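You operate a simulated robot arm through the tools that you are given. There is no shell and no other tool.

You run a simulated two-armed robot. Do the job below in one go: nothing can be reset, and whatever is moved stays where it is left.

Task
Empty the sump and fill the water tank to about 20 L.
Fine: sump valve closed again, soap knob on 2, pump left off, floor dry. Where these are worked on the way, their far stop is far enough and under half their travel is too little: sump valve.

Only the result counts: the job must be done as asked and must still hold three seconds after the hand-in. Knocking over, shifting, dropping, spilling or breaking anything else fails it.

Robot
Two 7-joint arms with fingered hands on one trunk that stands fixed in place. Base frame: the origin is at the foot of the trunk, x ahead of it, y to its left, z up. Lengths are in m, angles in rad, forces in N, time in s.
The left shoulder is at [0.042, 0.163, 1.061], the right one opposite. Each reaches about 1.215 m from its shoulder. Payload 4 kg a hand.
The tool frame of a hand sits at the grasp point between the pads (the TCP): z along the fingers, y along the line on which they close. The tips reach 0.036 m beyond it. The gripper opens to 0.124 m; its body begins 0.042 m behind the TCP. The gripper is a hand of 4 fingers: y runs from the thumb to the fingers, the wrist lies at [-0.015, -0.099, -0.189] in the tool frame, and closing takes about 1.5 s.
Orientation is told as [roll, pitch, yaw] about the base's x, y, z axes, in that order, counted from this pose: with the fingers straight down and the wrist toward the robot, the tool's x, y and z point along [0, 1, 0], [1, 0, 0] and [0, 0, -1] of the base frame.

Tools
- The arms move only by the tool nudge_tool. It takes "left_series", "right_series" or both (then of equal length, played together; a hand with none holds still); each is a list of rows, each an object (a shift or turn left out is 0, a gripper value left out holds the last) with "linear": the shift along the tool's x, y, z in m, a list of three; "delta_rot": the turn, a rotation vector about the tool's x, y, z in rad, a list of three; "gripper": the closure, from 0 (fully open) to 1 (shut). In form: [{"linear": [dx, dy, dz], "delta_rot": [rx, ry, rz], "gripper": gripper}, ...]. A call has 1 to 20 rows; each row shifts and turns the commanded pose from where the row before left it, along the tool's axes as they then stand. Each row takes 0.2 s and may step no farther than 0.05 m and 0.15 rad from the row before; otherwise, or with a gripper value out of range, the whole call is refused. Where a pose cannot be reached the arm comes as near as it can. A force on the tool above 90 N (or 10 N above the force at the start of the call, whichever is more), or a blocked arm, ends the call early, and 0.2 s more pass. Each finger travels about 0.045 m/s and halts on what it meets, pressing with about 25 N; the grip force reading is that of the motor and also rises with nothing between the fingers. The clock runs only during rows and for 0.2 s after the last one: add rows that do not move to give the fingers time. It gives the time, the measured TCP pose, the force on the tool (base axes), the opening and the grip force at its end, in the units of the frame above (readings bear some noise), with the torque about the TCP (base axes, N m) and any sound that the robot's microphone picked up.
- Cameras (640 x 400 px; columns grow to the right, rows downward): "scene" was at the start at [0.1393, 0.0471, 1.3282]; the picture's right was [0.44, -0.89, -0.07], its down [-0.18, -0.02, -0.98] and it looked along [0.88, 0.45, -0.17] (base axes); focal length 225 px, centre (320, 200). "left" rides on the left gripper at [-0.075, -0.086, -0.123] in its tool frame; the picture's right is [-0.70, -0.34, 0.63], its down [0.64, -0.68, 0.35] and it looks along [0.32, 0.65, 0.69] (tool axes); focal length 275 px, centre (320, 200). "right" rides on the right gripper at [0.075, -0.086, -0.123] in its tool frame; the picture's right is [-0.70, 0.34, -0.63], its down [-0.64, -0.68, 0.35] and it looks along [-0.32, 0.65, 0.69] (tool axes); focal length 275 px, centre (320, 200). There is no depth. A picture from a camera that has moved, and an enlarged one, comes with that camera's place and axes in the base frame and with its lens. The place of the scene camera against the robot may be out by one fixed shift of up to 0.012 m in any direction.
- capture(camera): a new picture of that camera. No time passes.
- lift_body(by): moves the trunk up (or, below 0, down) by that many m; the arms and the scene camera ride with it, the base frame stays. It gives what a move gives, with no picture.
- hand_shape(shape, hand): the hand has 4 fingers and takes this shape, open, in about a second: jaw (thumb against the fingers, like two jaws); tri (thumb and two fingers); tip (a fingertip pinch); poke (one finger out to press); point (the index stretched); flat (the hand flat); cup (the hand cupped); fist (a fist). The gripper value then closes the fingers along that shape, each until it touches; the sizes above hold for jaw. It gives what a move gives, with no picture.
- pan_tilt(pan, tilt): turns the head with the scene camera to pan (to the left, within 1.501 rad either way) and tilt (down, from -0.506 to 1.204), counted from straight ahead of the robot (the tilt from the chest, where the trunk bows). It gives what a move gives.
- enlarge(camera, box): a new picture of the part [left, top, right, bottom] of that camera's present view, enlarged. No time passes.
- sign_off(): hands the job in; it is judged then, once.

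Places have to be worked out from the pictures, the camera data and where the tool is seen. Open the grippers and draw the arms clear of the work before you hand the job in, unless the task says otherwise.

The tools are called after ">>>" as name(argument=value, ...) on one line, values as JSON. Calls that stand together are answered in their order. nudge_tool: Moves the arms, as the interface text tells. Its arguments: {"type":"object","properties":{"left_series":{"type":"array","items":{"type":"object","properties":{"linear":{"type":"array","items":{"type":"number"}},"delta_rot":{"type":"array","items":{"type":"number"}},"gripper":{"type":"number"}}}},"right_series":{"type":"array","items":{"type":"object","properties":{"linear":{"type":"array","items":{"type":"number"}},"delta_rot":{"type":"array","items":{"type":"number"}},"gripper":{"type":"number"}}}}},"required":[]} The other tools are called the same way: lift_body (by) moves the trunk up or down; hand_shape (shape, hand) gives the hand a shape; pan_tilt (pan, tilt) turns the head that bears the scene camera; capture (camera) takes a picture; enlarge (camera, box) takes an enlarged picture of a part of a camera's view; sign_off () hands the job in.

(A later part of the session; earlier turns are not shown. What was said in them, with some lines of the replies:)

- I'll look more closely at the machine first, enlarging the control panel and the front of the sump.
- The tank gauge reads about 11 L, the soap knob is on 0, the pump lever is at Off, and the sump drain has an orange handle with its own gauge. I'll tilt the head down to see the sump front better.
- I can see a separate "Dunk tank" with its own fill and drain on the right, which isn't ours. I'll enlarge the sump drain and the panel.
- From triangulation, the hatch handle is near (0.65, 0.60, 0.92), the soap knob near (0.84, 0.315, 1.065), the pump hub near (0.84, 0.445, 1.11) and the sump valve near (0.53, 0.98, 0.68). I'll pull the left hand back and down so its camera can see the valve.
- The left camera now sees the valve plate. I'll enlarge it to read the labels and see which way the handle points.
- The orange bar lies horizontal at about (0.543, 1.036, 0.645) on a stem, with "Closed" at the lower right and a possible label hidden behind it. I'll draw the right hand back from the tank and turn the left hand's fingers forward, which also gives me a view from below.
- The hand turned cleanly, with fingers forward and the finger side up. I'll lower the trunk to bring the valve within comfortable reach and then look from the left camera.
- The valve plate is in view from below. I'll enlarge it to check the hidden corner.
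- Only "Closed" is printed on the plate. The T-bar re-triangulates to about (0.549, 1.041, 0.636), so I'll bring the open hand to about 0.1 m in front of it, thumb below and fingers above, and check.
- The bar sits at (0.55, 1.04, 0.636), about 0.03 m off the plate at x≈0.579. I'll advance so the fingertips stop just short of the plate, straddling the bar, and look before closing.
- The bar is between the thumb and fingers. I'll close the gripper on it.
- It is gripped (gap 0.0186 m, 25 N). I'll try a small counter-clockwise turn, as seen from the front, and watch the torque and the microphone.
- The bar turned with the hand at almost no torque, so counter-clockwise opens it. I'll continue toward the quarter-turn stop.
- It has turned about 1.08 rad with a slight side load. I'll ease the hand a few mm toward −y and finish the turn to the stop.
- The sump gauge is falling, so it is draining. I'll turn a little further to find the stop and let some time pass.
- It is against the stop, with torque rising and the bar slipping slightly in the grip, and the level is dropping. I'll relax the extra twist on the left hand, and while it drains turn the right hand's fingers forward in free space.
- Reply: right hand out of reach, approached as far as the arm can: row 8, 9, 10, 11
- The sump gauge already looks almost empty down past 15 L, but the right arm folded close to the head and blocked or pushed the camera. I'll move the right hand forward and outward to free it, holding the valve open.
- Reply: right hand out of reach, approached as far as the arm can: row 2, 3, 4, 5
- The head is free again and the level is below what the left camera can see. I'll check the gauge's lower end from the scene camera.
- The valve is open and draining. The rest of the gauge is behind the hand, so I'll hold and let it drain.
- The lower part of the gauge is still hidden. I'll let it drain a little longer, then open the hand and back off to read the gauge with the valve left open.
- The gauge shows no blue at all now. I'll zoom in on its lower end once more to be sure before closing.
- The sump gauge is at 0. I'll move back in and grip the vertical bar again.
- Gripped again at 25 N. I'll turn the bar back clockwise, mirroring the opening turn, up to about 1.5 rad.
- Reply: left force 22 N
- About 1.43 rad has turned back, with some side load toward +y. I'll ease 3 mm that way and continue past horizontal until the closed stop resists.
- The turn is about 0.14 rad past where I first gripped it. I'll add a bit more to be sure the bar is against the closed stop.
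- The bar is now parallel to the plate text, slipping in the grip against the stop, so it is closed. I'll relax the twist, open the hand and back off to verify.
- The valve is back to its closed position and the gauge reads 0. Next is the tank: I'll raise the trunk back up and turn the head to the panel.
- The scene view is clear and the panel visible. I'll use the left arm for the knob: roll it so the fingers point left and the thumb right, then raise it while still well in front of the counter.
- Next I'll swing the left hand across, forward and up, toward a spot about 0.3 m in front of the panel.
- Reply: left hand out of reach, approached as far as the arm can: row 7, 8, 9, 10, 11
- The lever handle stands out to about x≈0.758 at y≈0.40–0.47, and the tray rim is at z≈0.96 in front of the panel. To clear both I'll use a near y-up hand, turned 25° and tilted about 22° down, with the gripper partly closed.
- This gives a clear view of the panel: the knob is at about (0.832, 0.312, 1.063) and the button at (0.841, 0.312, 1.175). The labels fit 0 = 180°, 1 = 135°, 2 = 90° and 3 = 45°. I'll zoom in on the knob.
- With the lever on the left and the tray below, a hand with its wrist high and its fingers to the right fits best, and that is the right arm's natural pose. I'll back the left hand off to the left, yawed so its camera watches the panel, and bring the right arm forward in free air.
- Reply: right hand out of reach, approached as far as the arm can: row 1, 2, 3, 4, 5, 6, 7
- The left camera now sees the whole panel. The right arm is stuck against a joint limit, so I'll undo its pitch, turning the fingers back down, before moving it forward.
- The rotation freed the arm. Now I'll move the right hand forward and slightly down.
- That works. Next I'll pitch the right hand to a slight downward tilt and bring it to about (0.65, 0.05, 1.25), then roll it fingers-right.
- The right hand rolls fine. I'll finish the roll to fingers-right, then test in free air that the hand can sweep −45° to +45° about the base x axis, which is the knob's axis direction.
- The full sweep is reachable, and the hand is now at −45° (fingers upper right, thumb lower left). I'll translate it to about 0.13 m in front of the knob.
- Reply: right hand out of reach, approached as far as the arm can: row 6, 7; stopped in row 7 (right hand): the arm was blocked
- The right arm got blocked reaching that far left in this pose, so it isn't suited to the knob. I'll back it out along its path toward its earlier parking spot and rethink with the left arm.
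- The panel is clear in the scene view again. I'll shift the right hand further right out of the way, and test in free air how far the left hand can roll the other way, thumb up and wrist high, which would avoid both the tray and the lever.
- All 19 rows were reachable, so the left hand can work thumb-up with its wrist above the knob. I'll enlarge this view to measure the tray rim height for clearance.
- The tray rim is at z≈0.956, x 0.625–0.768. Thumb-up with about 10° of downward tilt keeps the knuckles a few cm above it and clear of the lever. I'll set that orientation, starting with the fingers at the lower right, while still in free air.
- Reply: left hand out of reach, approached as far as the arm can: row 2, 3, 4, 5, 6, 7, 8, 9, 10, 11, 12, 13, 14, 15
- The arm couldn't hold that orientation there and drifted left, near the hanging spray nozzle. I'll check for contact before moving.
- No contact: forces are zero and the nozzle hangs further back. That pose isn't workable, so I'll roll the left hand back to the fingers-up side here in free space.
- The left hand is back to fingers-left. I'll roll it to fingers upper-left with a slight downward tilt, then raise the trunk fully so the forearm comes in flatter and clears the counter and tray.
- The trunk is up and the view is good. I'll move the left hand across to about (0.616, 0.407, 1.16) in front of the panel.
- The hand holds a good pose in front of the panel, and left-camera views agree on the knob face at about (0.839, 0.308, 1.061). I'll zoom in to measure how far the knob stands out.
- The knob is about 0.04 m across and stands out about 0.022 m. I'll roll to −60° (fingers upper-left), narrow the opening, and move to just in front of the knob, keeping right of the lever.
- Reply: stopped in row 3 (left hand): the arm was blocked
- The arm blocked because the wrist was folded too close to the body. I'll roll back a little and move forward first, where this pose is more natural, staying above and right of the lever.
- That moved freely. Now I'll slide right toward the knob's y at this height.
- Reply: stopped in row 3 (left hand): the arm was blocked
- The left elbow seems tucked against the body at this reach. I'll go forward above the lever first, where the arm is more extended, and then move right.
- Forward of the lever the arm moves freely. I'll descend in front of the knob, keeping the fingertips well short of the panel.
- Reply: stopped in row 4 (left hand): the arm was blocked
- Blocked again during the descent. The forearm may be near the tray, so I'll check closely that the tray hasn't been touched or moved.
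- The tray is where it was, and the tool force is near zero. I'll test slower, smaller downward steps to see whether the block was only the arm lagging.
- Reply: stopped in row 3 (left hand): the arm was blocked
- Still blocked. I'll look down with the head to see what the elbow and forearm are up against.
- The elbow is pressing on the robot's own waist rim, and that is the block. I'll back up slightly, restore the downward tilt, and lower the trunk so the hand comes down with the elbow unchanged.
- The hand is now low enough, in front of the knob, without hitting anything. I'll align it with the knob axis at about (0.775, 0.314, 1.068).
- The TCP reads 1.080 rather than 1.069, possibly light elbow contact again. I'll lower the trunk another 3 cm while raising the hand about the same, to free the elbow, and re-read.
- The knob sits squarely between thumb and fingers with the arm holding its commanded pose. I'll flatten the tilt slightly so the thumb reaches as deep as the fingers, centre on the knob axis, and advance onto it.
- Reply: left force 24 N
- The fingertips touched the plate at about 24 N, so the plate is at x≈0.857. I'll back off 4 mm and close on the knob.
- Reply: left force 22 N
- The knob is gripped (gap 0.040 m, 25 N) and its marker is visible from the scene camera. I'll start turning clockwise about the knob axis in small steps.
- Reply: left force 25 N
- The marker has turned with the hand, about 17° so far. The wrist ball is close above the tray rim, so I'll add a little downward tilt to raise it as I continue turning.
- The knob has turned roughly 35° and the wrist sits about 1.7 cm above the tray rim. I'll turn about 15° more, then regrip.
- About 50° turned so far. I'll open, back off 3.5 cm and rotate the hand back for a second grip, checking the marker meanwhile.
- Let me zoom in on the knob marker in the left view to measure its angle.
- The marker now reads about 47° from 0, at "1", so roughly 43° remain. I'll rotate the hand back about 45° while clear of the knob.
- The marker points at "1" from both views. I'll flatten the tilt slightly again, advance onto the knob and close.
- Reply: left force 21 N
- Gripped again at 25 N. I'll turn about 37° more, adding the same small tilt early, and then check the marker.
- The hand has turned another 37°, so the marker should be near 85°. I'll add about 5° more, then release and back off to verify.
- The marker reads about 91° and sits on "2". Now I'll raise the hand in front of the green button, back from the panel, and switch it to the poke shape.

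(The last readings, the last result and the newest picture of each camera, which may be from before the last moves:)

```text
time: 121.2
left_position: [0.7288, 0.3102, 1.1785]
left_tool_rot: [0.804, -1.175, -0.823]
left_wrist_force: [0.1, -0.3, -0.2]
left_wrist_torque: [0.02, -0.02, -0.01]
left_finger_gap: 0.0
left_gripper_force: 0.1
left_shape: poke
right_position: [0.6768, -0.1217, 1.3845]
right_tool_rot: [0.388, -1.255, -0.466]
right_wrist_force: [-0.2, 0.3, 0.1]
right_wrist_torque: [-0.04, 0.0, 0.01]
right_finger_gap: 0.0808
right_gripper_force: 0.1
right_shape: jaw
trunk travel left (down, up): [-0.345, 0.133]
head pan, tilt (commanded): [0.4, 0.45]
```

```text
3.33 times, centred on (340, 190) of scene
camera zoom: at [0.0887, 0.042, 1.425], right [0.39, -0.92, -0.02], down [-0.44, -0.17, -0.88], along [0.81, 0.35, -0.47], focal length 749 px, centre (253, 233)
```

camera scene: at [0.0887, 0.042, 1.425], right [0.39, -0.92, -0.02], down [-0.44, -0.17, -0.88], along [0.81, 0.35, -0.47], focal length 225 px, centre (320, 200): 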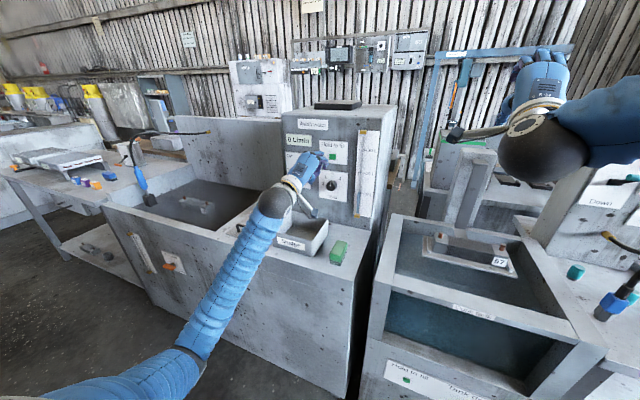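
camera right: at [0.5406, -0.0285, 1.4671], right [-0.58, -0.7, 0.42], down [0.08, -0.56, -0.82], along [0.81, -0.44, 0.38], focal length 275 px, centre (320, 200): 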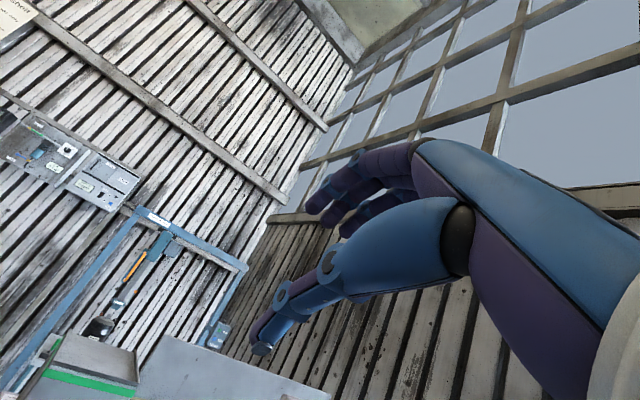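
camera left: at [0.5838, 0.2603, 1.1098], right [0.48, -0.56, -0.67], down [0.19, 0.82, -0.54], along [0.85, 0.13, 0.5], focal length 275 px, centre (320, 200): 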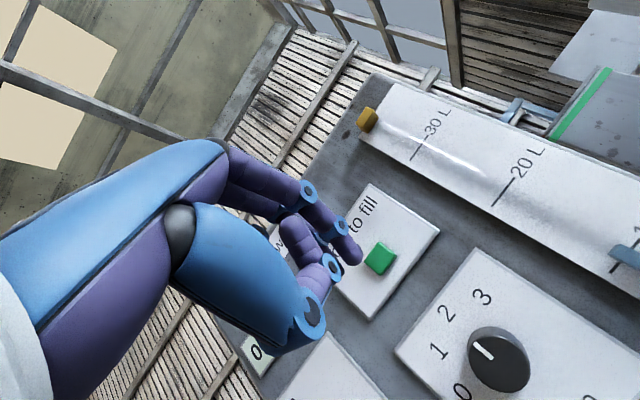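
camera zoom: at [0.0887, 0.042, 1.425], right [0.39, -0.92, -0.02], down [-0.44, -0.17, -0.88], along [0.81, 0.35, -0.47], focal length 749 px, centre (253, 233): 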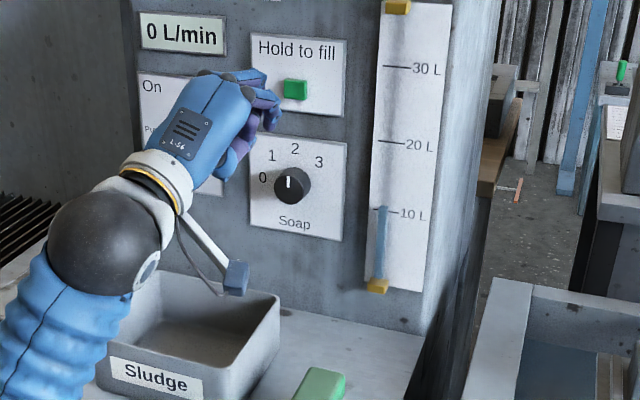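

The soap marker clearly points at 2 from the scene view too. In poke shape the fingertip is nearly in line with the button at (0.848, 0.309, 1.174), so I'll approach to about 1.5 cm away.

>>> nudge_tool(left_series=[{"linear": [0.0023, 0.0054, 0.0174]}, {"linear": [0.0023, 0.0054, 0.0174]}, {"linear": [0.0023, 0.0054, 0.0174]}, {}])

>>> capture(camera="left")

>>> enlarge(camera="scene", box=[280, 130, 400, 250])

```text
time: 122.2
left_position: [0.7831, 0.3139, 1.1802]
left_tool_rot: [0.805, -1.174, -0.824]
left_wrist_force: [0.1, -0.3, 0.6]
left_wrist_torque: [-0.01, -0.02, 0.01]
left_finger_gap: 0.0002
left_gripper_force: 0.1
left_shape: poke
right_position: [0.6753, -0.1205, 1.3841]
right_tool_rot: [0.389, -1.255, -0.465]
right_wrist_force: [0.4, 0.2, 0.3]
right_wrist_torque: [-0.01, 0.0, 0.02]
right_finger_gap: 0.0806
right_gripper_force: 0.1
right_shape: jaw
trunk travel left (down, up): [-0.345, 0.133]
head pan, tilt (commanded): [0.4, 0.45]
```

```text
taken
camera left: at [0.638, 0.2636, 1.1127], right [0.48, -0.56, -0.67], down [0.19, 0.82, -0.54], along [0.85, 0.13, 0.5], focal length 275 px, centre (320, 200)
```

left: 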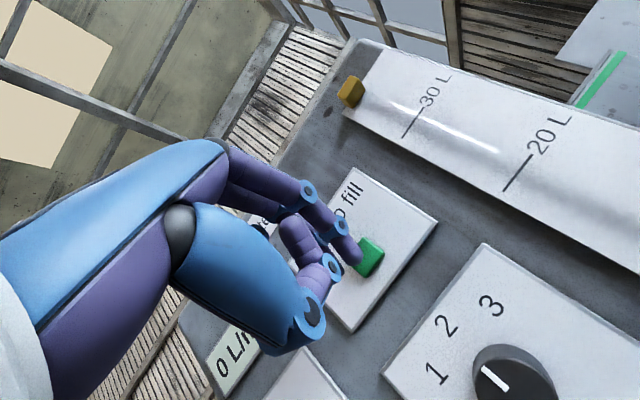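

```text
3.33 times, centred on (340, 190) of scene
camera zoom: at [0.0883, 0.042, 1.425], right [0.39, -0.92, -0.02], down [-0.44, -0.17, -0.88], along [0.81, 0.35, -0.47], focal length 749 px, centre (253, 233)
```

zoom: 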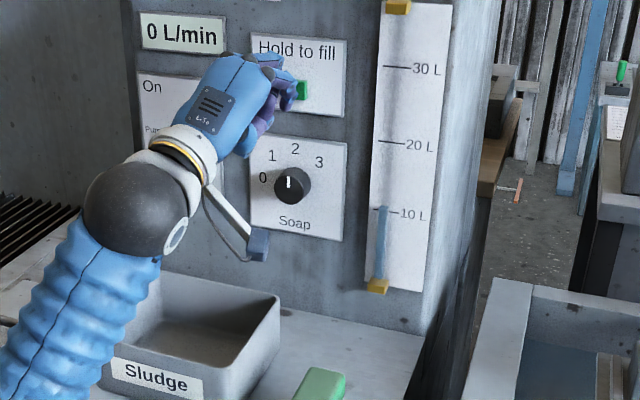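

The fingertip is about 1.5–2 cm short of the button and centred within a few mm. I'll advance in 4 mm steps until the force shows contact.

>>> nudge_tool(left_series=[{"linear": [0.0002, 0.001, 0.0039]}, {"linear": [0.0002, 0.001, 0.0039]}, {"linear": [0.0002, 0.001, 0.0039]}, {"linear": [0.0002, 0.001, 0.0039]}])

>>> enlarge(camera="scene", box=[280, 130, 400, 250])

>>> enlarge(camera="left", box=[280, 180, 440, 320])

```text
time: 123.2
left_position: [0.8001, 0.3137, 1.1779]
left_tool_rot: [0.805, -1.175, -0.823]
left_wrist_force: [0.4, 0.2, 0.7]
left_wrist_torque: [0.02, -0.01, 0.02]
left_finger_gap: 0.0
left_gripper_force: 0.1
left_shape: poke
right_position: [0.6761, -0.1216, 1.3849]
right_tool_rot: [0.388, -1.254, -0.467]
right_wrist_force: [0.4, 0.1, 0.0]
right_wrist_torque: [0.01, 0.04, 0.04]
right_finger_gap: 0.0808
right_gripper_force: 0.1
right_shape: jaw
trunk travel left (down, up): [-0.345, 0.133]
head pan, tilt (commanded): [0.4, 0.45]
```

```text
3.33 times, centred on (340, 190) of scene
camera zoom: at [0.0887, 0.0419, 1.425], right [0.39, -0.92, -0.02], down [-0.44, -0.17, -0.88], along [0.81, 0.35, -0.47], focal length 749 px, centre (253, 233)
```

zoom: 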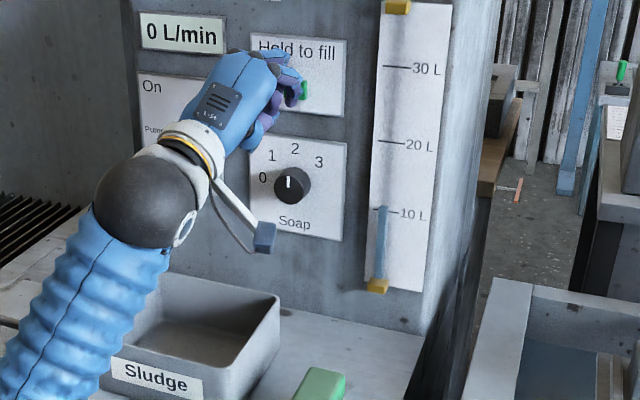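

```text
2.86 times, centred on (360, 250) of left
camera zoom: at [0.6543, 0.2638, 1.1116], right [0.48, -0.56, -0.67], down [0.19, 0.82, -0.54], along [0.85, 0.13, 0.5], focal length 786 px, centre (206, 57)
```

zoom: 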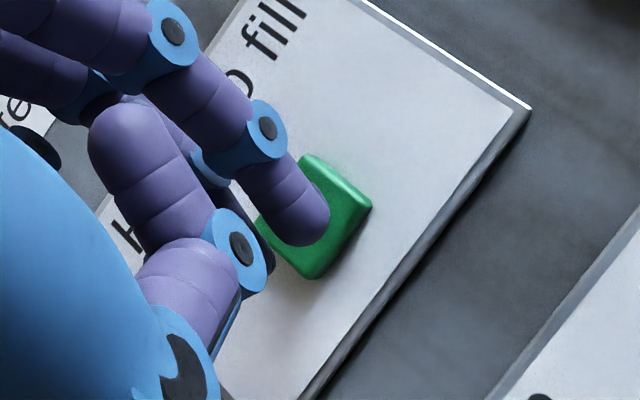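

The fingertip is centred on the button with no force yet. I'll advance in small steps, watching the flow display and gauge.

>>> nudge_tool(left_series=[{"linear": [0.0002, 0.001, 0.0039]}, {"linear": [0.0001, 0.0008, 0.0029]}])

>>> enlarge(camera="scene", box=[280, 130, 400, 250])

```text
time: 123.8
left_position: [0.8055, 0.3143, 1.1798]
left_tool_rot: [0.806, -1.175, -0.823]
left_wrist_force: [-0.9, -0.7, -0.1]
left_wrist_torque: [0.02, 0.03, 0.02]
left_finger_gap: 0.0003
left_gripper_force: 0.2
left_shape: poke
right_position: [0.6754, -0.1222, 1.3836]
right_tool_rot: [0.39, -1.255, -0.466]
right_wrist_force: [-0.3, -0.7, -0.4]
right_wrist_torque: [0.0, -0.01, 0.0]
right_finger_gap: 0.0809
right_gripper_force: 0.0
right_shape: jaw
trunk travel left (down, up): [-0.345, 0.133]
head pan, tilt (commanded): [0.4, 0.45]
```

```text
3.33 times, centred on (340, 190) of scene
camera zoom: at [0.0887, 0.0419, 1.425], right [0.39, -0.92, -0.02], down [-0.44, -0.17, -0.88], along [0.81, 0.35, -0.47], focal length 749 px, centre (253, 233)
```

zoom: 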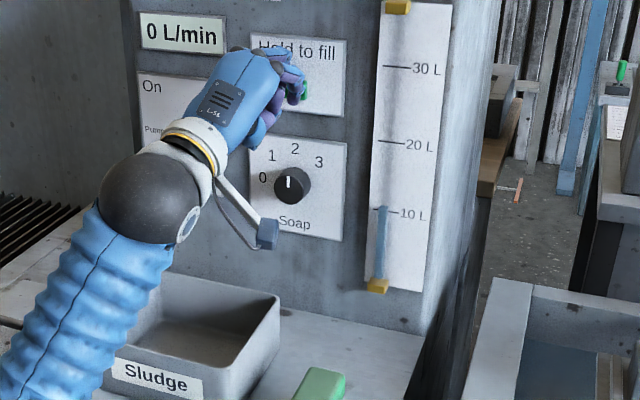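

Still no contact. I'll go another few mm.

>>> nudge_tool(left_series=[{"linear": [0.0002, 0.0008, 0.0029]}, {"linear": [0.0002, 0.0008, 0.0029]}])

>>> enlarge(camera="scene", box=[280, 130, 400, 250])

```text
time: 124.4
left_position: [0.8131, 0.3142, 1.1793]
left_tool_rot: [0.805, -1.176, -0.824]
left_wrist_force: [0.8, -0.7, -0.1]
left_wrist_torque: [-0.02, 0.03, -0.01]
left_finger_gap: 0.0001
left_gripper_force: 0.0
left_shape: poke
right_position: [0.6764, -0.1221, 1.3846]
right_tool_rot: [0.389, -1.254, -0.467]
right_wrist_force: [0.3, 0.0, -0.6]
right_wrist_torque: [0.01, -0.02, 0.01]
right_finger_gap: 0.0808
right_gripper_force: 0.0
right_shape: jaw
trunk travel left (down, up): [-0.345, 0.133]
head pan, tilt (commanded): [0.4, 0.45]
```

```text
3.33 times, centred on (340, 190) of scene
camera zoom: at [0.0887, 0.0419, 1.425], right [0.39, -0.92, -0.02], down [-0.44, -0.17, -0.88], along [0.81, 0.35, -0.47], focal length 749 px, centre (253, 233)
```

zoom: 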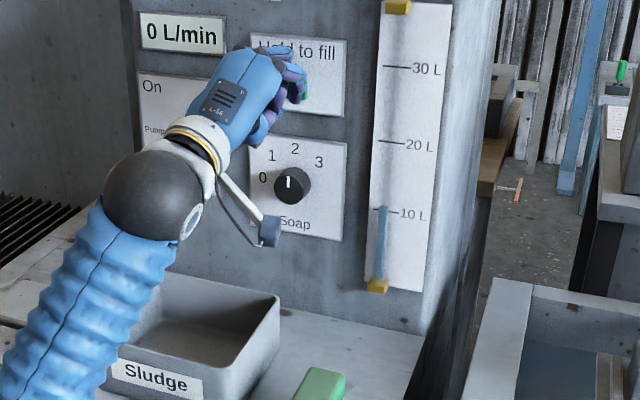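

No contact yet at x=0.813. I'll check the left view and keep going in 3 mm steps.

>>> nudge_tool(left_series=[{"linear": [0.0002, 0.0008, 0.0029]}])

>>> enlarge(camera="left", box=[280, 180, 440, 320])

>>> enlarge(camera="scene", box=[290, 120, 390, 220])

```text
time: 124.8
left_position: [0.8145, 0.3148, 1.179]
left_tool_rot: [0.806, -1.175, -0.824]
left_wrist_force: [-2.4, 0.4, 0.4]
left_wrist_torque: [0.02, 0.04, -0.04]
left_finger_gap: 0.0
left_gripper_force: 0.1
left_shape: poke
right_position: [0.6748, -0.1216, 1.3847]
right_tool_rot: [0.391, -1.255, -0.466]
right_wrist_force: [-0.2, 0.0, 0.0]
right_wrist_torque: [0.0, -0.01, 0.01]
right_finger_gap: 0.0807
right_gripper_force: 0.0
right_shape: jaw
trunk travel left (down, up): [-0.345, 0.133]
head pan, tilt (commanded): [0.4, 0.45]
heard: click
```

```text
2.86 times, centred on (360, 250) of left
camera zoom: at [0.6699, 0.264, 1.1118], right [0.48, -0.56, -0.67], down [0.19, 0.82, -0.54], along [0.85, 0.13, 0.5], focal length 786 px, centre (206, 57)
```

zoom: 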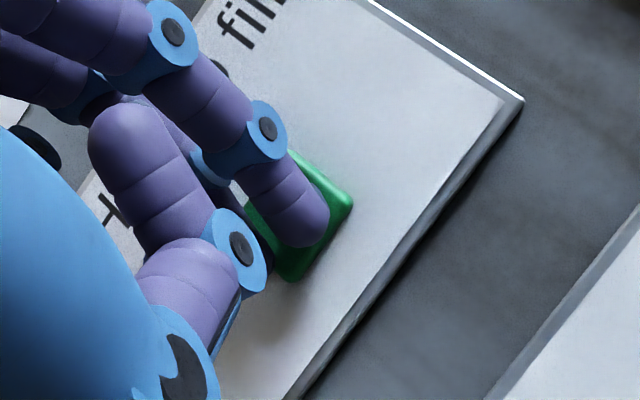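

```text
4.00 times, centred on (340, 170) of scene
camera zoom: at [0.0885, 0.0419, 1.425], right [0.39, -0.92, -0.02], down [-0.44, -0.17, -0.88], along [0.81, 0.35, -0.47], focal length 898 px, centre (240, 320)
```

zoom: 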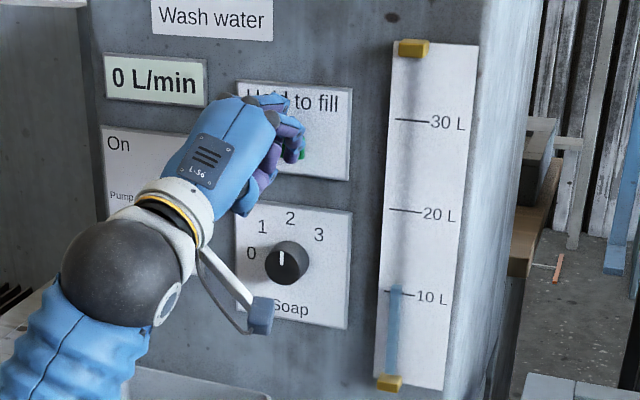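

A click was heard and the button is being pressed lightly at −2.4 N. I'll hold briefly and see whether the level rises.

>>> nudge_tool(left_series=[{}, {}])

>>> enlarge(camera="scene", box=[290, 120, 390, 220])

```text
time: 125.4
left_position: [0.8154, 0.3134, 1.1796]
left_tool_rot: [0.804, -1.174, -0.823]
left_wrist_force: [-1.6, -1.1, -0.6]
left_wrist_torque: [-0.04, 0.05, -0.05]
left_finger_gap: 0.0
left_gripper_force: 0.0
left_shape: poke
right_position: [0.6754, -0.1221, 1.3838]
right_tool_rot: [0.39, -1.255, -0.466]
right_wrist_force: [0.2, -0.7, -0.4]
right_wrist_torque: [-0.03, 0.05, 0.06]
right_finger_gap: 0.0807
right_gripper_force: 0.0
right_shape: jaw
trunk travel left (down, up): [-0.345, 0.133]
head pan, tilt (commanded): [0.4, 0.45]
```

```text
4.00 times, centred on (340, 170) of scene
camera zoom: at [0.0885, 0.0419, 1.425], right [0.39, -0.92, -0.02], down [-0.44, -0.17, -0.88], along [0.81, 0.35, -0.47], focal length 898 px, centre (240, 320)
```

zoom: 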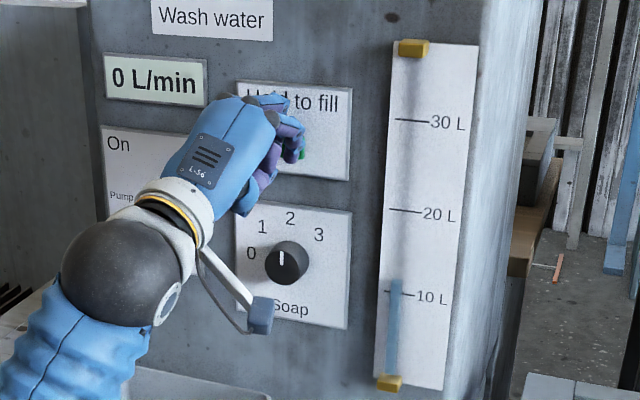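

It's filling, roughly 1 L/s. I'll hold for about 3.8 s and check.

>>> nudge_tool(left_series=[{}, {}, {}, {}, {}, {}, {}, {}, {}, {}, {}, {}, {}, {}, {}])

>>> enlarge(camera="scene", box=[290, 120, 390, 220])

```text
time: 128.6
left_position: [0.8156, 0.3151, 1.18]
left_tool_rot: [0.804, -1.175, -0.825]
left_wrist_force: [-2.2, -0.6, 0.0]
left_wrist_torque: [-0.05, 0.03, -0.04]
left_finger_gap: 0.0
left_gripper_force: 0.1
left_shape: poke
right_position: [0.6753, -0.1224, 1.3833]
right_tool_rot: [0.392, -1.255, -0.467]
right_wrist_force: [0.4, -0.2, -0.3]
right_wrist_torque: [0.01, -0.01, 0.03]
right_finger_gap: 0.0806
right_gripper_force: 0.0
right_shape: jaw
trunk travel left (down, up): [-0.345, 0.133]
head pan, tilt (commanded): [0.4, 0.45]
```

```text
4.00 times, centred on (340, 170) of scene
camera zoom: at [0.0885, 0.0418, 1.425], right [0.39, -0.92, -0.02], down [-0.44, -0.17, -0.88], along [0.81, 0.35, -0.47], focal length 898 px, centre (240, 320)
```

zoom: 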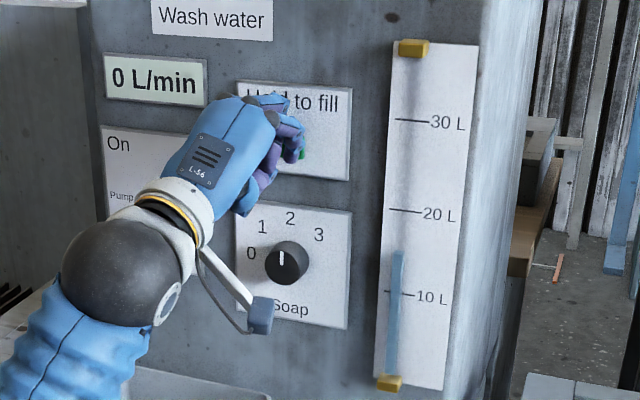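

The level is near 15 L and rising about 1.1 L/s. I'll hold about 3.2 s more and then fine-tune using both cameras.

>>> nudge_tool(left_series=[{}, {}, {}, {}, {}, {}, {}, {}, {}, {}, {}, {}, {}, {}, {}])

>>> enlarge(camera="scene", box=[330, 120, 390, 220])

>>> capture(camera="left")

```text
time: 131.8
left_position: [0.8155, 0.3142, 1.1803]
left_tool_rot: [0.805, -1.175, -0.822]
left_wrist_force: [-3.0, -0.5, 0.1]
left_wrist_torque: [-0.01, 0.03, -0.02]
left_finger_gap: 0.0001
left_gripper_force: 0.0
left_shape: poke
right_position: [0.6751, -0.1218, 1.3833]
right_tool_rot: [0.391, -1.254, -0.467]
right_wrist_force: [-0.5, 0.5, -0.3]
right_wrist_torque: [-0.01, 0.0, -0.01]
right_finger_gap: 0.0808
right_gripper_force: 0.0
right_shape: jaw
trunk travel left (down, up): [-0.345, 0.133]
head pan, tilt (commanded): [0.4, 0.45]
```

```text
4.00 times, centred on (360, 170) of scene
camera zoom: at [0.0885, 0.0419, 1.425], right [0.39, -0.92, -0.02], down [-0.44, -0.17, -0.88], along [0.81, 0.35, -0.47], focal length 898 px, centre (160, 320)
```

zoom: 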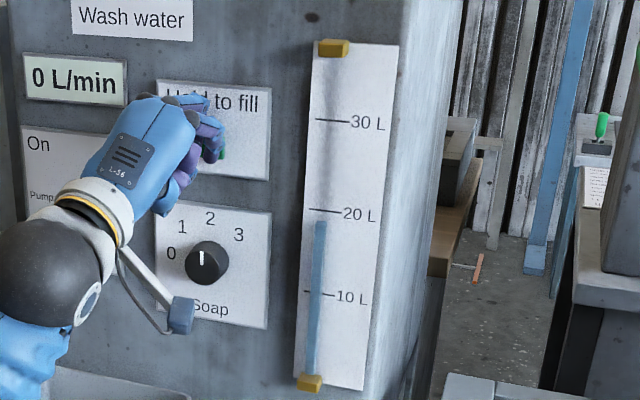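

```text
taken
camera left: at [0.67, 0.264, 1.1119], right [0.48, -0.56, -0.67], down [0.19, 0.82, -0.54], along [0.85, 0.13, 0.5], focal length 275 px, centre (320, 200)
```

left: 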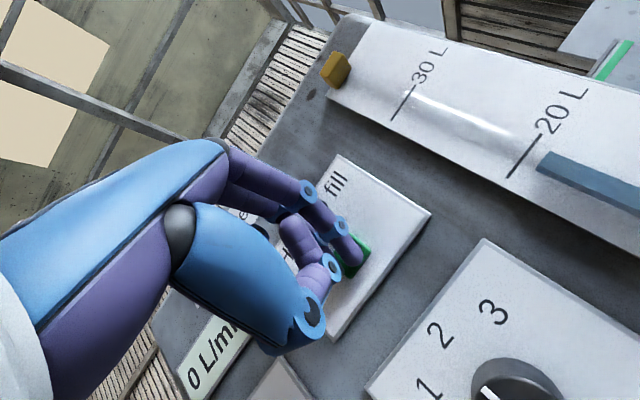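

The level is about 18.9 L, averaging the parallax of the two cameras. I'll hold about 0.8 s more and then pull straight back.

>>> nudge_tool(left_series=[{}, {}, {}, {}, {"linear": [-0.0012, -0.0052, -0.0193]}, {"linear": [-0.0012, -0.0052, -0.0193]}, {"linear": [-0.0012, -0.0052, -0.0193]}])

>>> enlarge(camera="scene", box=[330, 120, 390, 220])

>>> capture(camera="left")

```text
time: 133.4
left_position: [0.755, 0.3135, 1.1791]
left_tool_rot: [0.807, -1.175, -0.823]
left_wrist_force: [-0.2, 0.4, -0.4]
left_wrist_torque: [0.0, -0.04, 0.0]
left_finger_gap: 0.0
left_gripper_force: 0.1
left_shape: poke
right_position: [0.6748, -0.1211, 1.3845]
right_tool_rot: [0.389, -1.255, -0.466]
right_wrist_force: [-0.4, 0.2, 0.0]
right_wrist_torque: [-0.02, 0.02, -0.03]
right_finger_gap: 0.0805
right_gripper_force: 0.1
right_shape: jaw
trunk travel left (down, up): [-0.345, 0.133]
head pan, tilt (commanded): [0.4, 0.45]
```

```text
4.00 times, centred on (360, 170) of scene
camera zoom: at [0.0883, 0.0421, 1.4251], right [0.39, -0.92, -0.02], down [-0.44, -0.17, -0.88], along [0.81, 0.35, -0.47], focal length 898 px, centre (160, 320)
```

zoom: 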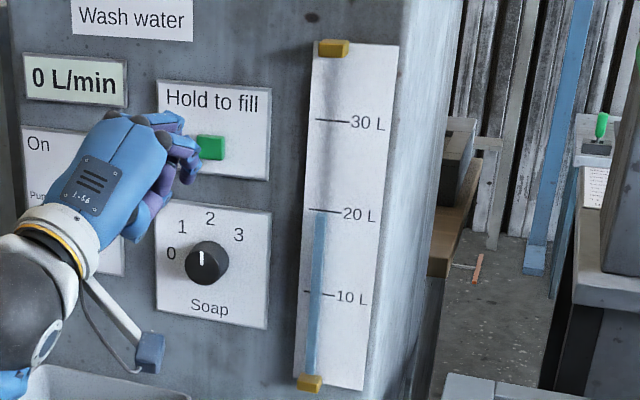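

```text
taken
camera left: at [0.6097, 0.2638, 1.112], right [0.48, -0.56, -0.67], down [0.19, 0.82, -0.54], along [0.85, 0.13, 0.5], focal length 275 px, centre (320, 200)
```

left: 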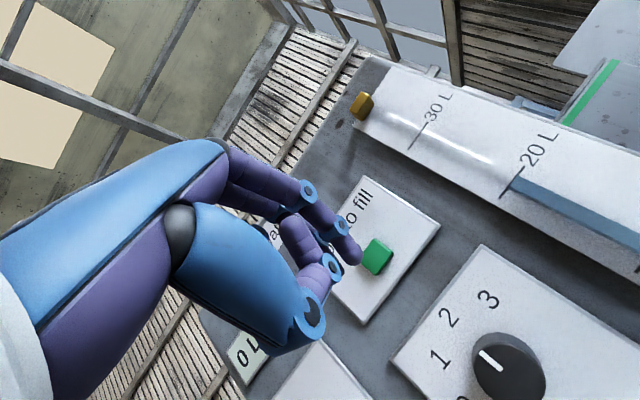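

Both views put the level right near the 20 L mark. I'll zoom in on the gauge and confirm it isn't still rising.

>>> nudge_tool(left_series=[{"linear": [-0.0012, -0.0052, -0.0193]}, {}])

>>> enlarge(camera="scene", box=[350, 140, 380, 200])

>>> enlarge(camera="left", box=[420, 100, 640, 300])

```text
time: 134.0
left_position: [0.7348, 0.3131, 1.1805]
left_tool_rot: [0.803, -1.174, -0.824]
left_wrist_force: [0.5, 0.1, 0.5]
left_wrist_torque: [-0.02, 0.02, -0.04]
left_finger_gap: 0.0
left_gripper_force: 0.0
left_shape: poke
right_position: [0.6768, -0.1211, 1.3839]
right_tool_rot: [0.389, -1.253, -0.466]
right_wrist_force: [0.0, -0.4, -0.2]
right_wrist_torque: [-0.01, 0.01, -0.03]
right_finger_gap: 0.0807
right_gripper_force: 0.1
right_shape: jaw
trunk travel left (down, up): [-0.345, 0.133]
head pan, tilt (commanded): [0.4, 0.45]
```

```text
6.67 times, centred on (365, 170) of scene
camera zoom: at [0.0894, 0.0417, 1.425], right [0.39, -0.92, -0.02], down [-0.44, -0.17, -0.88], along [0.81, 0.35, -0.47], focal length 1497 px, centre (20, 400)
```

zoom: 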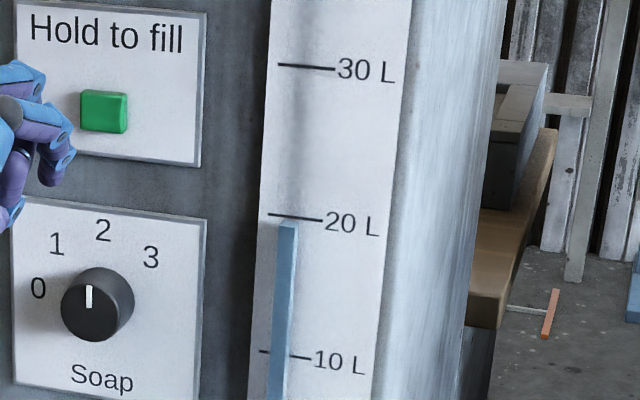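

```text
2.00 times, centred on (530, 200) of left
camera zoom: at [0.5903, 0.2636, 1.1117], right [0.48, -0.56, -0.67], down [0.19, 0.82, -0.54], along [0.86, 0.13, 0.5], focal length 551 px, centre (-100, 200)
```

zoom: 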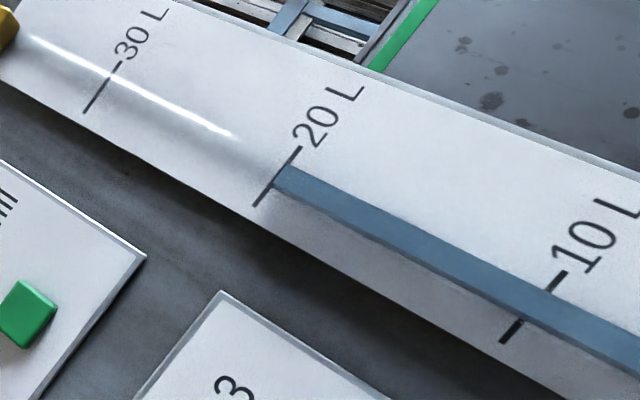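

The level reads about 19.6 L from above and 20.0 L from below, so roughly 20 L, and it has stopped rising. I'll withdraw the left hand back and up from the panel and open the right gripper.

>>> nudge_tool(left_series=[{"linear": [0.0012, 0.0017, -0.0395]}, {"linear": [0.0012, 0.0017, -0.0395]}, {"linear": [0.0012, 0.0017, -0.0395]}, {"linear": [0.0012, 0.0017, -0.0395]}, {}], right_series=[{"gripper": 0}, {"gripper": 0}, {"gripper": 0}, {"gripper": 0}, {"gripper": 0}])

>>> capture(camera="scene")

```text
time: 135.2
left_position: [0.594, 0.3152, 1.2304]
left_tool_rot: [0.805, -1.174, -0.824]
left_wrist_force: [-0.2, 0.2, 0.9]
left_wrist_torque: [-0.02, 0.05, -0.05]
left_finger_gap: 0.0
left_gripper_force: 0.0
left_shape: poke
left hand out of reach, approached as far as the arm can: row 4
right_position: [0.6755, -0.121, 1.3838]
right_tool_rot: [0.39, -1.251, -0.467]
right_wrist_force: [-0.3, -0.3, -0.2]
right_wrist_torque: [-0.01, -0.03, -0.02]
right_finger_gap: 0.1237
right_gripper_force: 0.1
right_shape: jaw
trunk travel left (down, up): [-0.345, 0.133]
head pan, tilt (commanded): [0.4, 0.45]
```

```text
taken
camera scene: at [0.0891, 0.0419, 1.4249], right [0.39, -0.92, -0.02], down [-0.44, -0.17, -0.88], along [0.81, 0.35, -0.47], focal length 225 px, centre (320, 200)
```

scene: 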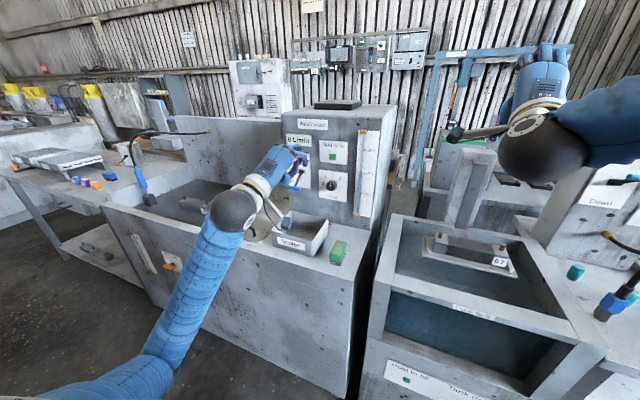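

Next I'll swing the left hand out to the left and back, away from the panel.

>>> nudge_tool(left_series=[{"linear": [0.0386, -0.012, -0.01]}, {"linear": [0.0386, -0.012, -0.01]}, {"linear": [0.0386, -0.012, -0.01]}, {"linear": [0.0386, -0.012, -0.01]}, {"linear": [0.0386, -0.012, -0.02]}, {"linear": [0.0386, -0.012, -0.02]}, {"linear": [0.0386, -0.012, -0.02]}, {"linear": [0.0386, -0.012, -0.02]}])

>>> hand_shape(hand="left", shape="jaw")

>>> capture(camera="scene")

>>> enlarge(camera="scene", box=[270, 100, 400, 290])

>>> enlarge(camera="scene", box=[110, 210, 210, 300])

```text
time: 137.0
left_position: [0.4713, 0.637, 1.2607]
left_tool_rot: [0.807, -1.174, -0.828]
left_wrist_force: [-0.8, -0.3, -0.2]
left_wrist_torque: [0.0, -0.03, -0.01]
left_finger_gap: 0.0
left_gripper_force: 0.1
left_shape: poke
right_position: [0.6743, -0.123, 1.3857]
right_tool_rot: [0.388, -1.255, -0.466]
right_wrist_force: [-0.4, 0.2, -0.4]
right_wrist_torque: [0.0, 0.05, -0.02]
right_finger_gap: 0.1237
right_gripper_force: 0.0
right_shape: jaw
trunk travel left (down, up): [-0.345, 0.133]
head pan, tilt (commanded): [0.4, 0.45]
```

```text
time: 137.9
left_position: [0.4693, 0.6367, 1.2595]
left_tool_rot: [0.805, -1.175, -0.824]
left_wrist_force: [0.3, 0.1, 0.1]
left_wrist_torque: [0.01, 0.0, 0.01]
left_finger_gap: 0.1241
left_gripper_force: 0.1
left_shape: jaw
right_position: [0.6746, -0.122, 1.3834]
right_tool_rot: [0.389, -1.254, -0.467]
right_wrist_force: [0.7, 0.8, -0.8]
right_wrist_torque: [-0.01, -0.02, -0.01]
right_finger_gap: 0.1235
right_gripper_force: 0.0
right_shape: jaw
trunk travel left (down, up): [-0.345, 0.133]
head pan, tilt (commanded): [0.4, 0.45]
```

```text
taken
camera scene: at [0.0883, 0.0422, 1.425], right [0.39, -0.92, -0.02], down [-0.44, -0.17, -0.88], along [0.81, 0.35, -0.47], focal length 225 px, centre (320, 200)
```

scene: 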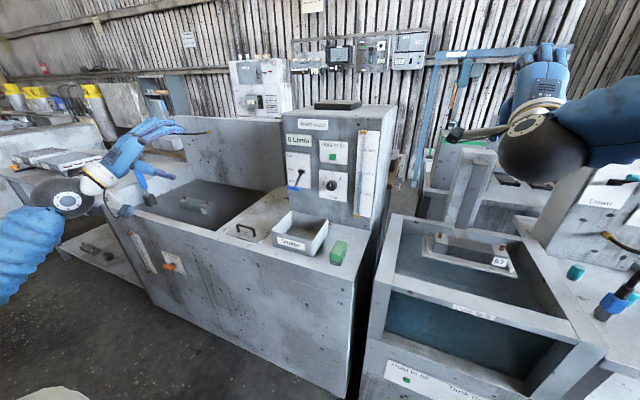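

```text
2.11 times, centred on (335, 195) of scene
camera zoom: at [0.0883, 0.0422, 1.425], right [0.39, -0.92, -0.02], down [-0.44, -0.17, -0.88], along [0.81, 0.35, -0.47], focal length 473 px, centre (288, 210)
```

zoom: 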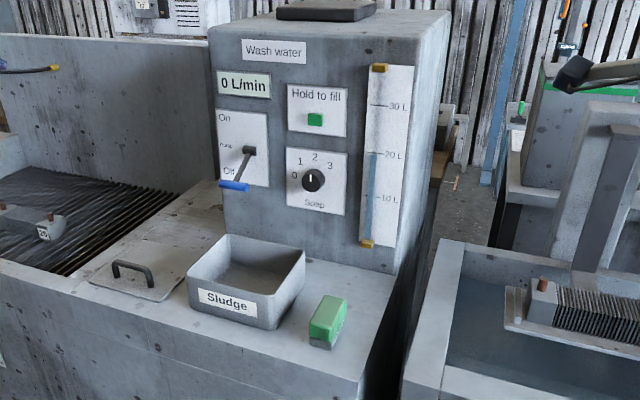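

```text
4.44 times, centred on (160, 255) of scene
camera zoom: at [0.0883, 0.0422, 1.425], right [0.39, -0.92, -0.02], down [-0.44, -0.17, -0.88], along [0.81, 0.35, -0.47], focal length 998 px, centre (1031, -44)
```

zoom: 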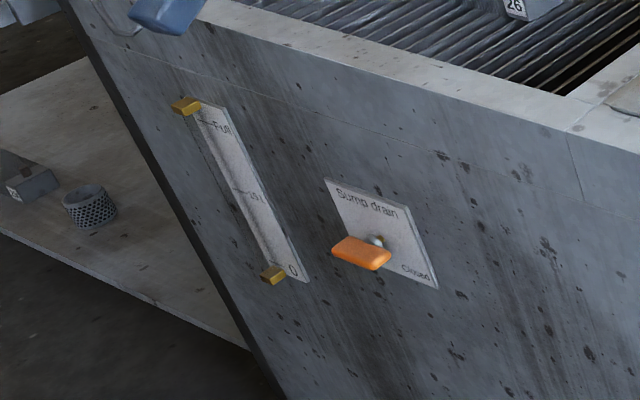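

Everything reads right: tank at about 20 L, soap on 2, pump off, sump at 0 and valve closed. I'll check the floor in front of the sump for water, and let a second pass to confirm the levels hold.

>>> nudge_tool(left_series=[{}, {}, {}, {}, {}])

>>> pan_tilt(pan=0.7, tilt=0.75)

>>> capture(camera="scene")

>>> enlarge(camera="scene", box=[180, 60, 330, 160])

```text
time: 139.1
left_position: [0.4718, 0.6381, 1.2594]
left_tool_rot: [0.804, -1.177, -0.823]
left_wrist_force: [0.5, -0.5, 0.4]
left_wrist_torque: [0.03, 0.01, 0.02]
left_finger_gap: 0.1239
left_gripper_force: 0.0
left_shape: jaw
right_position: [0.6764, -0.1228, 1.384]
right_tool_rot: [0.388, -1.256, -0.466]
right_wrist_force: [0.2, 0.5, 0.2]
right_wrist_torque: [0.0, 0.01, -0.01]
right_finger_gap: 0.1237
right_gripper_force: 0.1
right_shape: jaw
trunk travel left (down, up): [-0.345, 0.133]
head pan, tilt (commanded): [0.4, 0.45]
```

```text
time: 139.9
left_position: [0.4708, 0.6365, 1.2587]
left_tool_rot: [0.805, -1.175, -0.825]
left_wrist_force: [0.0, -0.3, 0.3]
left_wrist_torque: [0.02, 0.0, 0.02]
left_finger_gap: 0.1238
left_gripper_force: 0.2
left_shape: jaw
right_position: [0.6761, -0.1215, 1.3838]
right_tool_rot: [0.389, -1.254, -0.465]
right_wrist_force: [-0.6, 1.2, 0.0]
right_wrist_torque: [-0.02, 0.02, -0.01]
right_finger_gap: 0.1239
right_gripper_force: 0.1
right_shape: jaw
trunk travel left (down, up): [-0.345, 0.133]
head pan, tilt (commanded): [0.7, 0.75]
```

```text
taken
camera scene: at [0.0662, 0.0597, 1.3996], right [0.64, -0.77, -0.03], down [-0.55, -0.44, -0.71], along [0.53, 0.47, -0.71], focal length 225 px, centre (320, 200)
```

scene: 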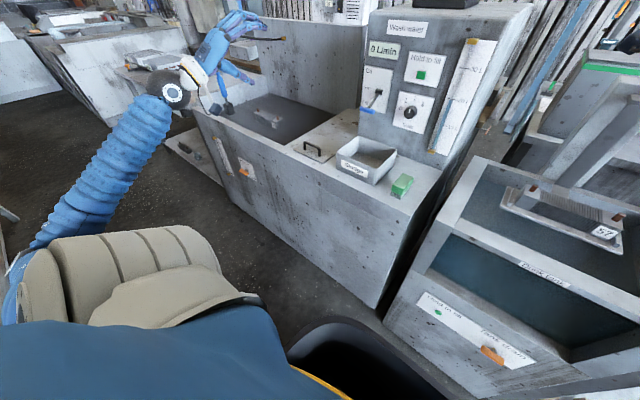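

```text
4.00 times, centred on (255, 110) of scene
camera zoom: at [0.0662, 0.0597, 1.3996], right [0.64, -0.77, -0.03], down [-0.55, -0.44, -0.71], along [0.53, 0.47, -0.71], focal length 898 px, centre (580, 560)
```

zoom: 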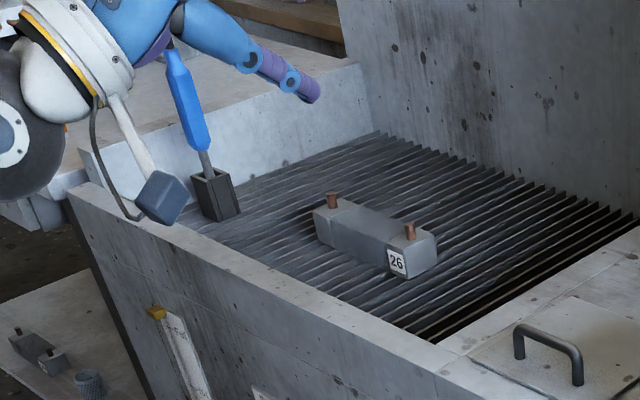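

The floor is dry and nothing is displaced. I'll draw both arms a little further back from the work and take one last look.

>>> nudge_tool(left_series=[{"linear": [0.0276, -0.0137, -0.0188]}, {"linear": [0.0276, -0.0137, -0.0188]}, {"linear": [0.0276, -0.0137, -0.0188]}, {}], right_series=[{"linear": [-0.0226, -0.0056, -0.0276]}, {"linear": [-0.0226, -0.0056, -0.0276]}, {"linear": [-0.0226, -0.0056, -0.0276]}, {}])

>>> pan_tilt(pan=0.45, tilt=0.4)

>>> capture(camera="scene")

>>> enlarge(camera="scene", box=[290, 120, 410, 230])

>>> enlarge(camera="scene", box=[110, 230, 230, 330])

```text
time: 140.9
left_position: [0.4102, 0.7275, 1.2583]
left_tool_rot: [0.804, -1.176, -0.824]
left_wrist_force: [0.0, -0.1, -0.4]
left_wrist_torque: [0.02, 0.01, 0.04]
left_finger_gap: 0.1239
left_gripper_force: 0.1
left_shape: jaw
right_position: [0.5851, -0.1809, 1.384]
right_tool_rot: [0.385, -1.25, -0.466]
right_wrist_force: [-0.1, -0.7, 0.8]
right_wrist_torque: [0.01, 0.02, -0.04]
right_finger_gap: 0.1238
right_gripper_force: 0.0
right_shape: jaw
trunk travel left (down, up): [-0.345, 0.133]
head pan, tilt (commanded): [0.7, 0.75]
```

```text
time: 141.7
left_position: [0.411, 0.7271, 1.2593]
left_tool_rot: [0.806, -1.175, -0.822]
left_wrist_force: [-0.9, 0.6, 0.7]
left_wrist_torque: [-0.01, 0.0, 0.0]
left_finger_gap: 0.1239
left_gripper_force: 0.0
left_shape: jaw
right_position: [0.5855, -0.1805, 1.3838]
right_tool_rot: [0.389, -1.249, -0.47]
right_wrist_force: [-0.3, 0.6, 0.8]
right_wrist_torque: [-0.03, -0.02, -0.01]
right_finger_gap: 0.1237
right_gripper_force: 0.0
right_shape: jaw
trunk travel left (down, up): [-0.345, 0.133]
head pan, tilt (commanded): [0.45, 0.4]
```

```text
taken
camera scene: at [0.0874, 0.0465, 1.4297], right [0.44, -0.9, -0.02], down [-0.39, -0.17, -0.9], along [0.81, 0.4, -0.43], focal length 225 px, centre (320, 200)
```

scene: 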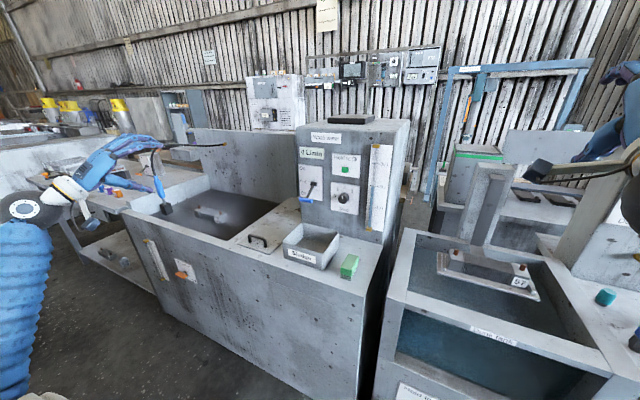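

```text
3.64 times, centred on (350, 175) of scene
camera zoom: at [0.0874, 0.0465, 1.4297], right [0.44, -0.9, -0.02], down [-0.39, -0.17, -0.9], along [0.81, 0.4, -0.43], focal length 817 px, centre (211, 291)
```

zoom: 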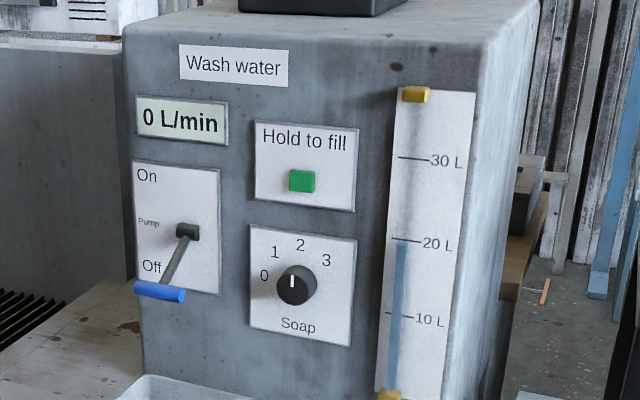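

```text
4.00 times, centred on (170, 280) of scene
camera zoom: at [0.0874, 0.0465, 1.4297], right [0.44, -0.9, -0.02], down [-0.39, -0.17, -0.9], along [0.81, 0.4, -0.43], focal length 898 px, centre (920, -120)
```

zoom: 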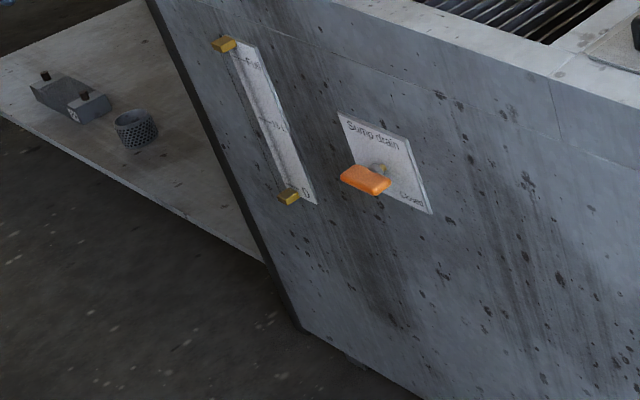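

The tank is steady at about 20 L, soap is on 2 and the pump is off. The sump is empty with its valve closed, the floor is dry, and both arms are clear with grippers open. I'm handing the job in.

>>> sign_off()

```text
The job is handed in.
```

The job is done and handed in: the sump is empty and the water tank is filled to about 20 L. I don't have the judge's result. My last pictures, just before hand-in, showed:

| Item | State |
|---|---|
| Sump | Gauge at 0 |
| Sump valve | Opened to its stop to drain, then closed again |
| Water tank | About 19.6 L seen from above and 20.0 L from below, no longer rising |
| Soap knob | On 2 |
| Pump | Off, never touched |
| Floor | Dry, as far as the camera could see |

The tray, sponge and spray nozzle looked to be where they started. Both grippers are open and the arms are drawn back from the machine. While I was moving, one arm pressed against the robot's own head and waist rim, but the arms touched nothing outside the controls I worked.
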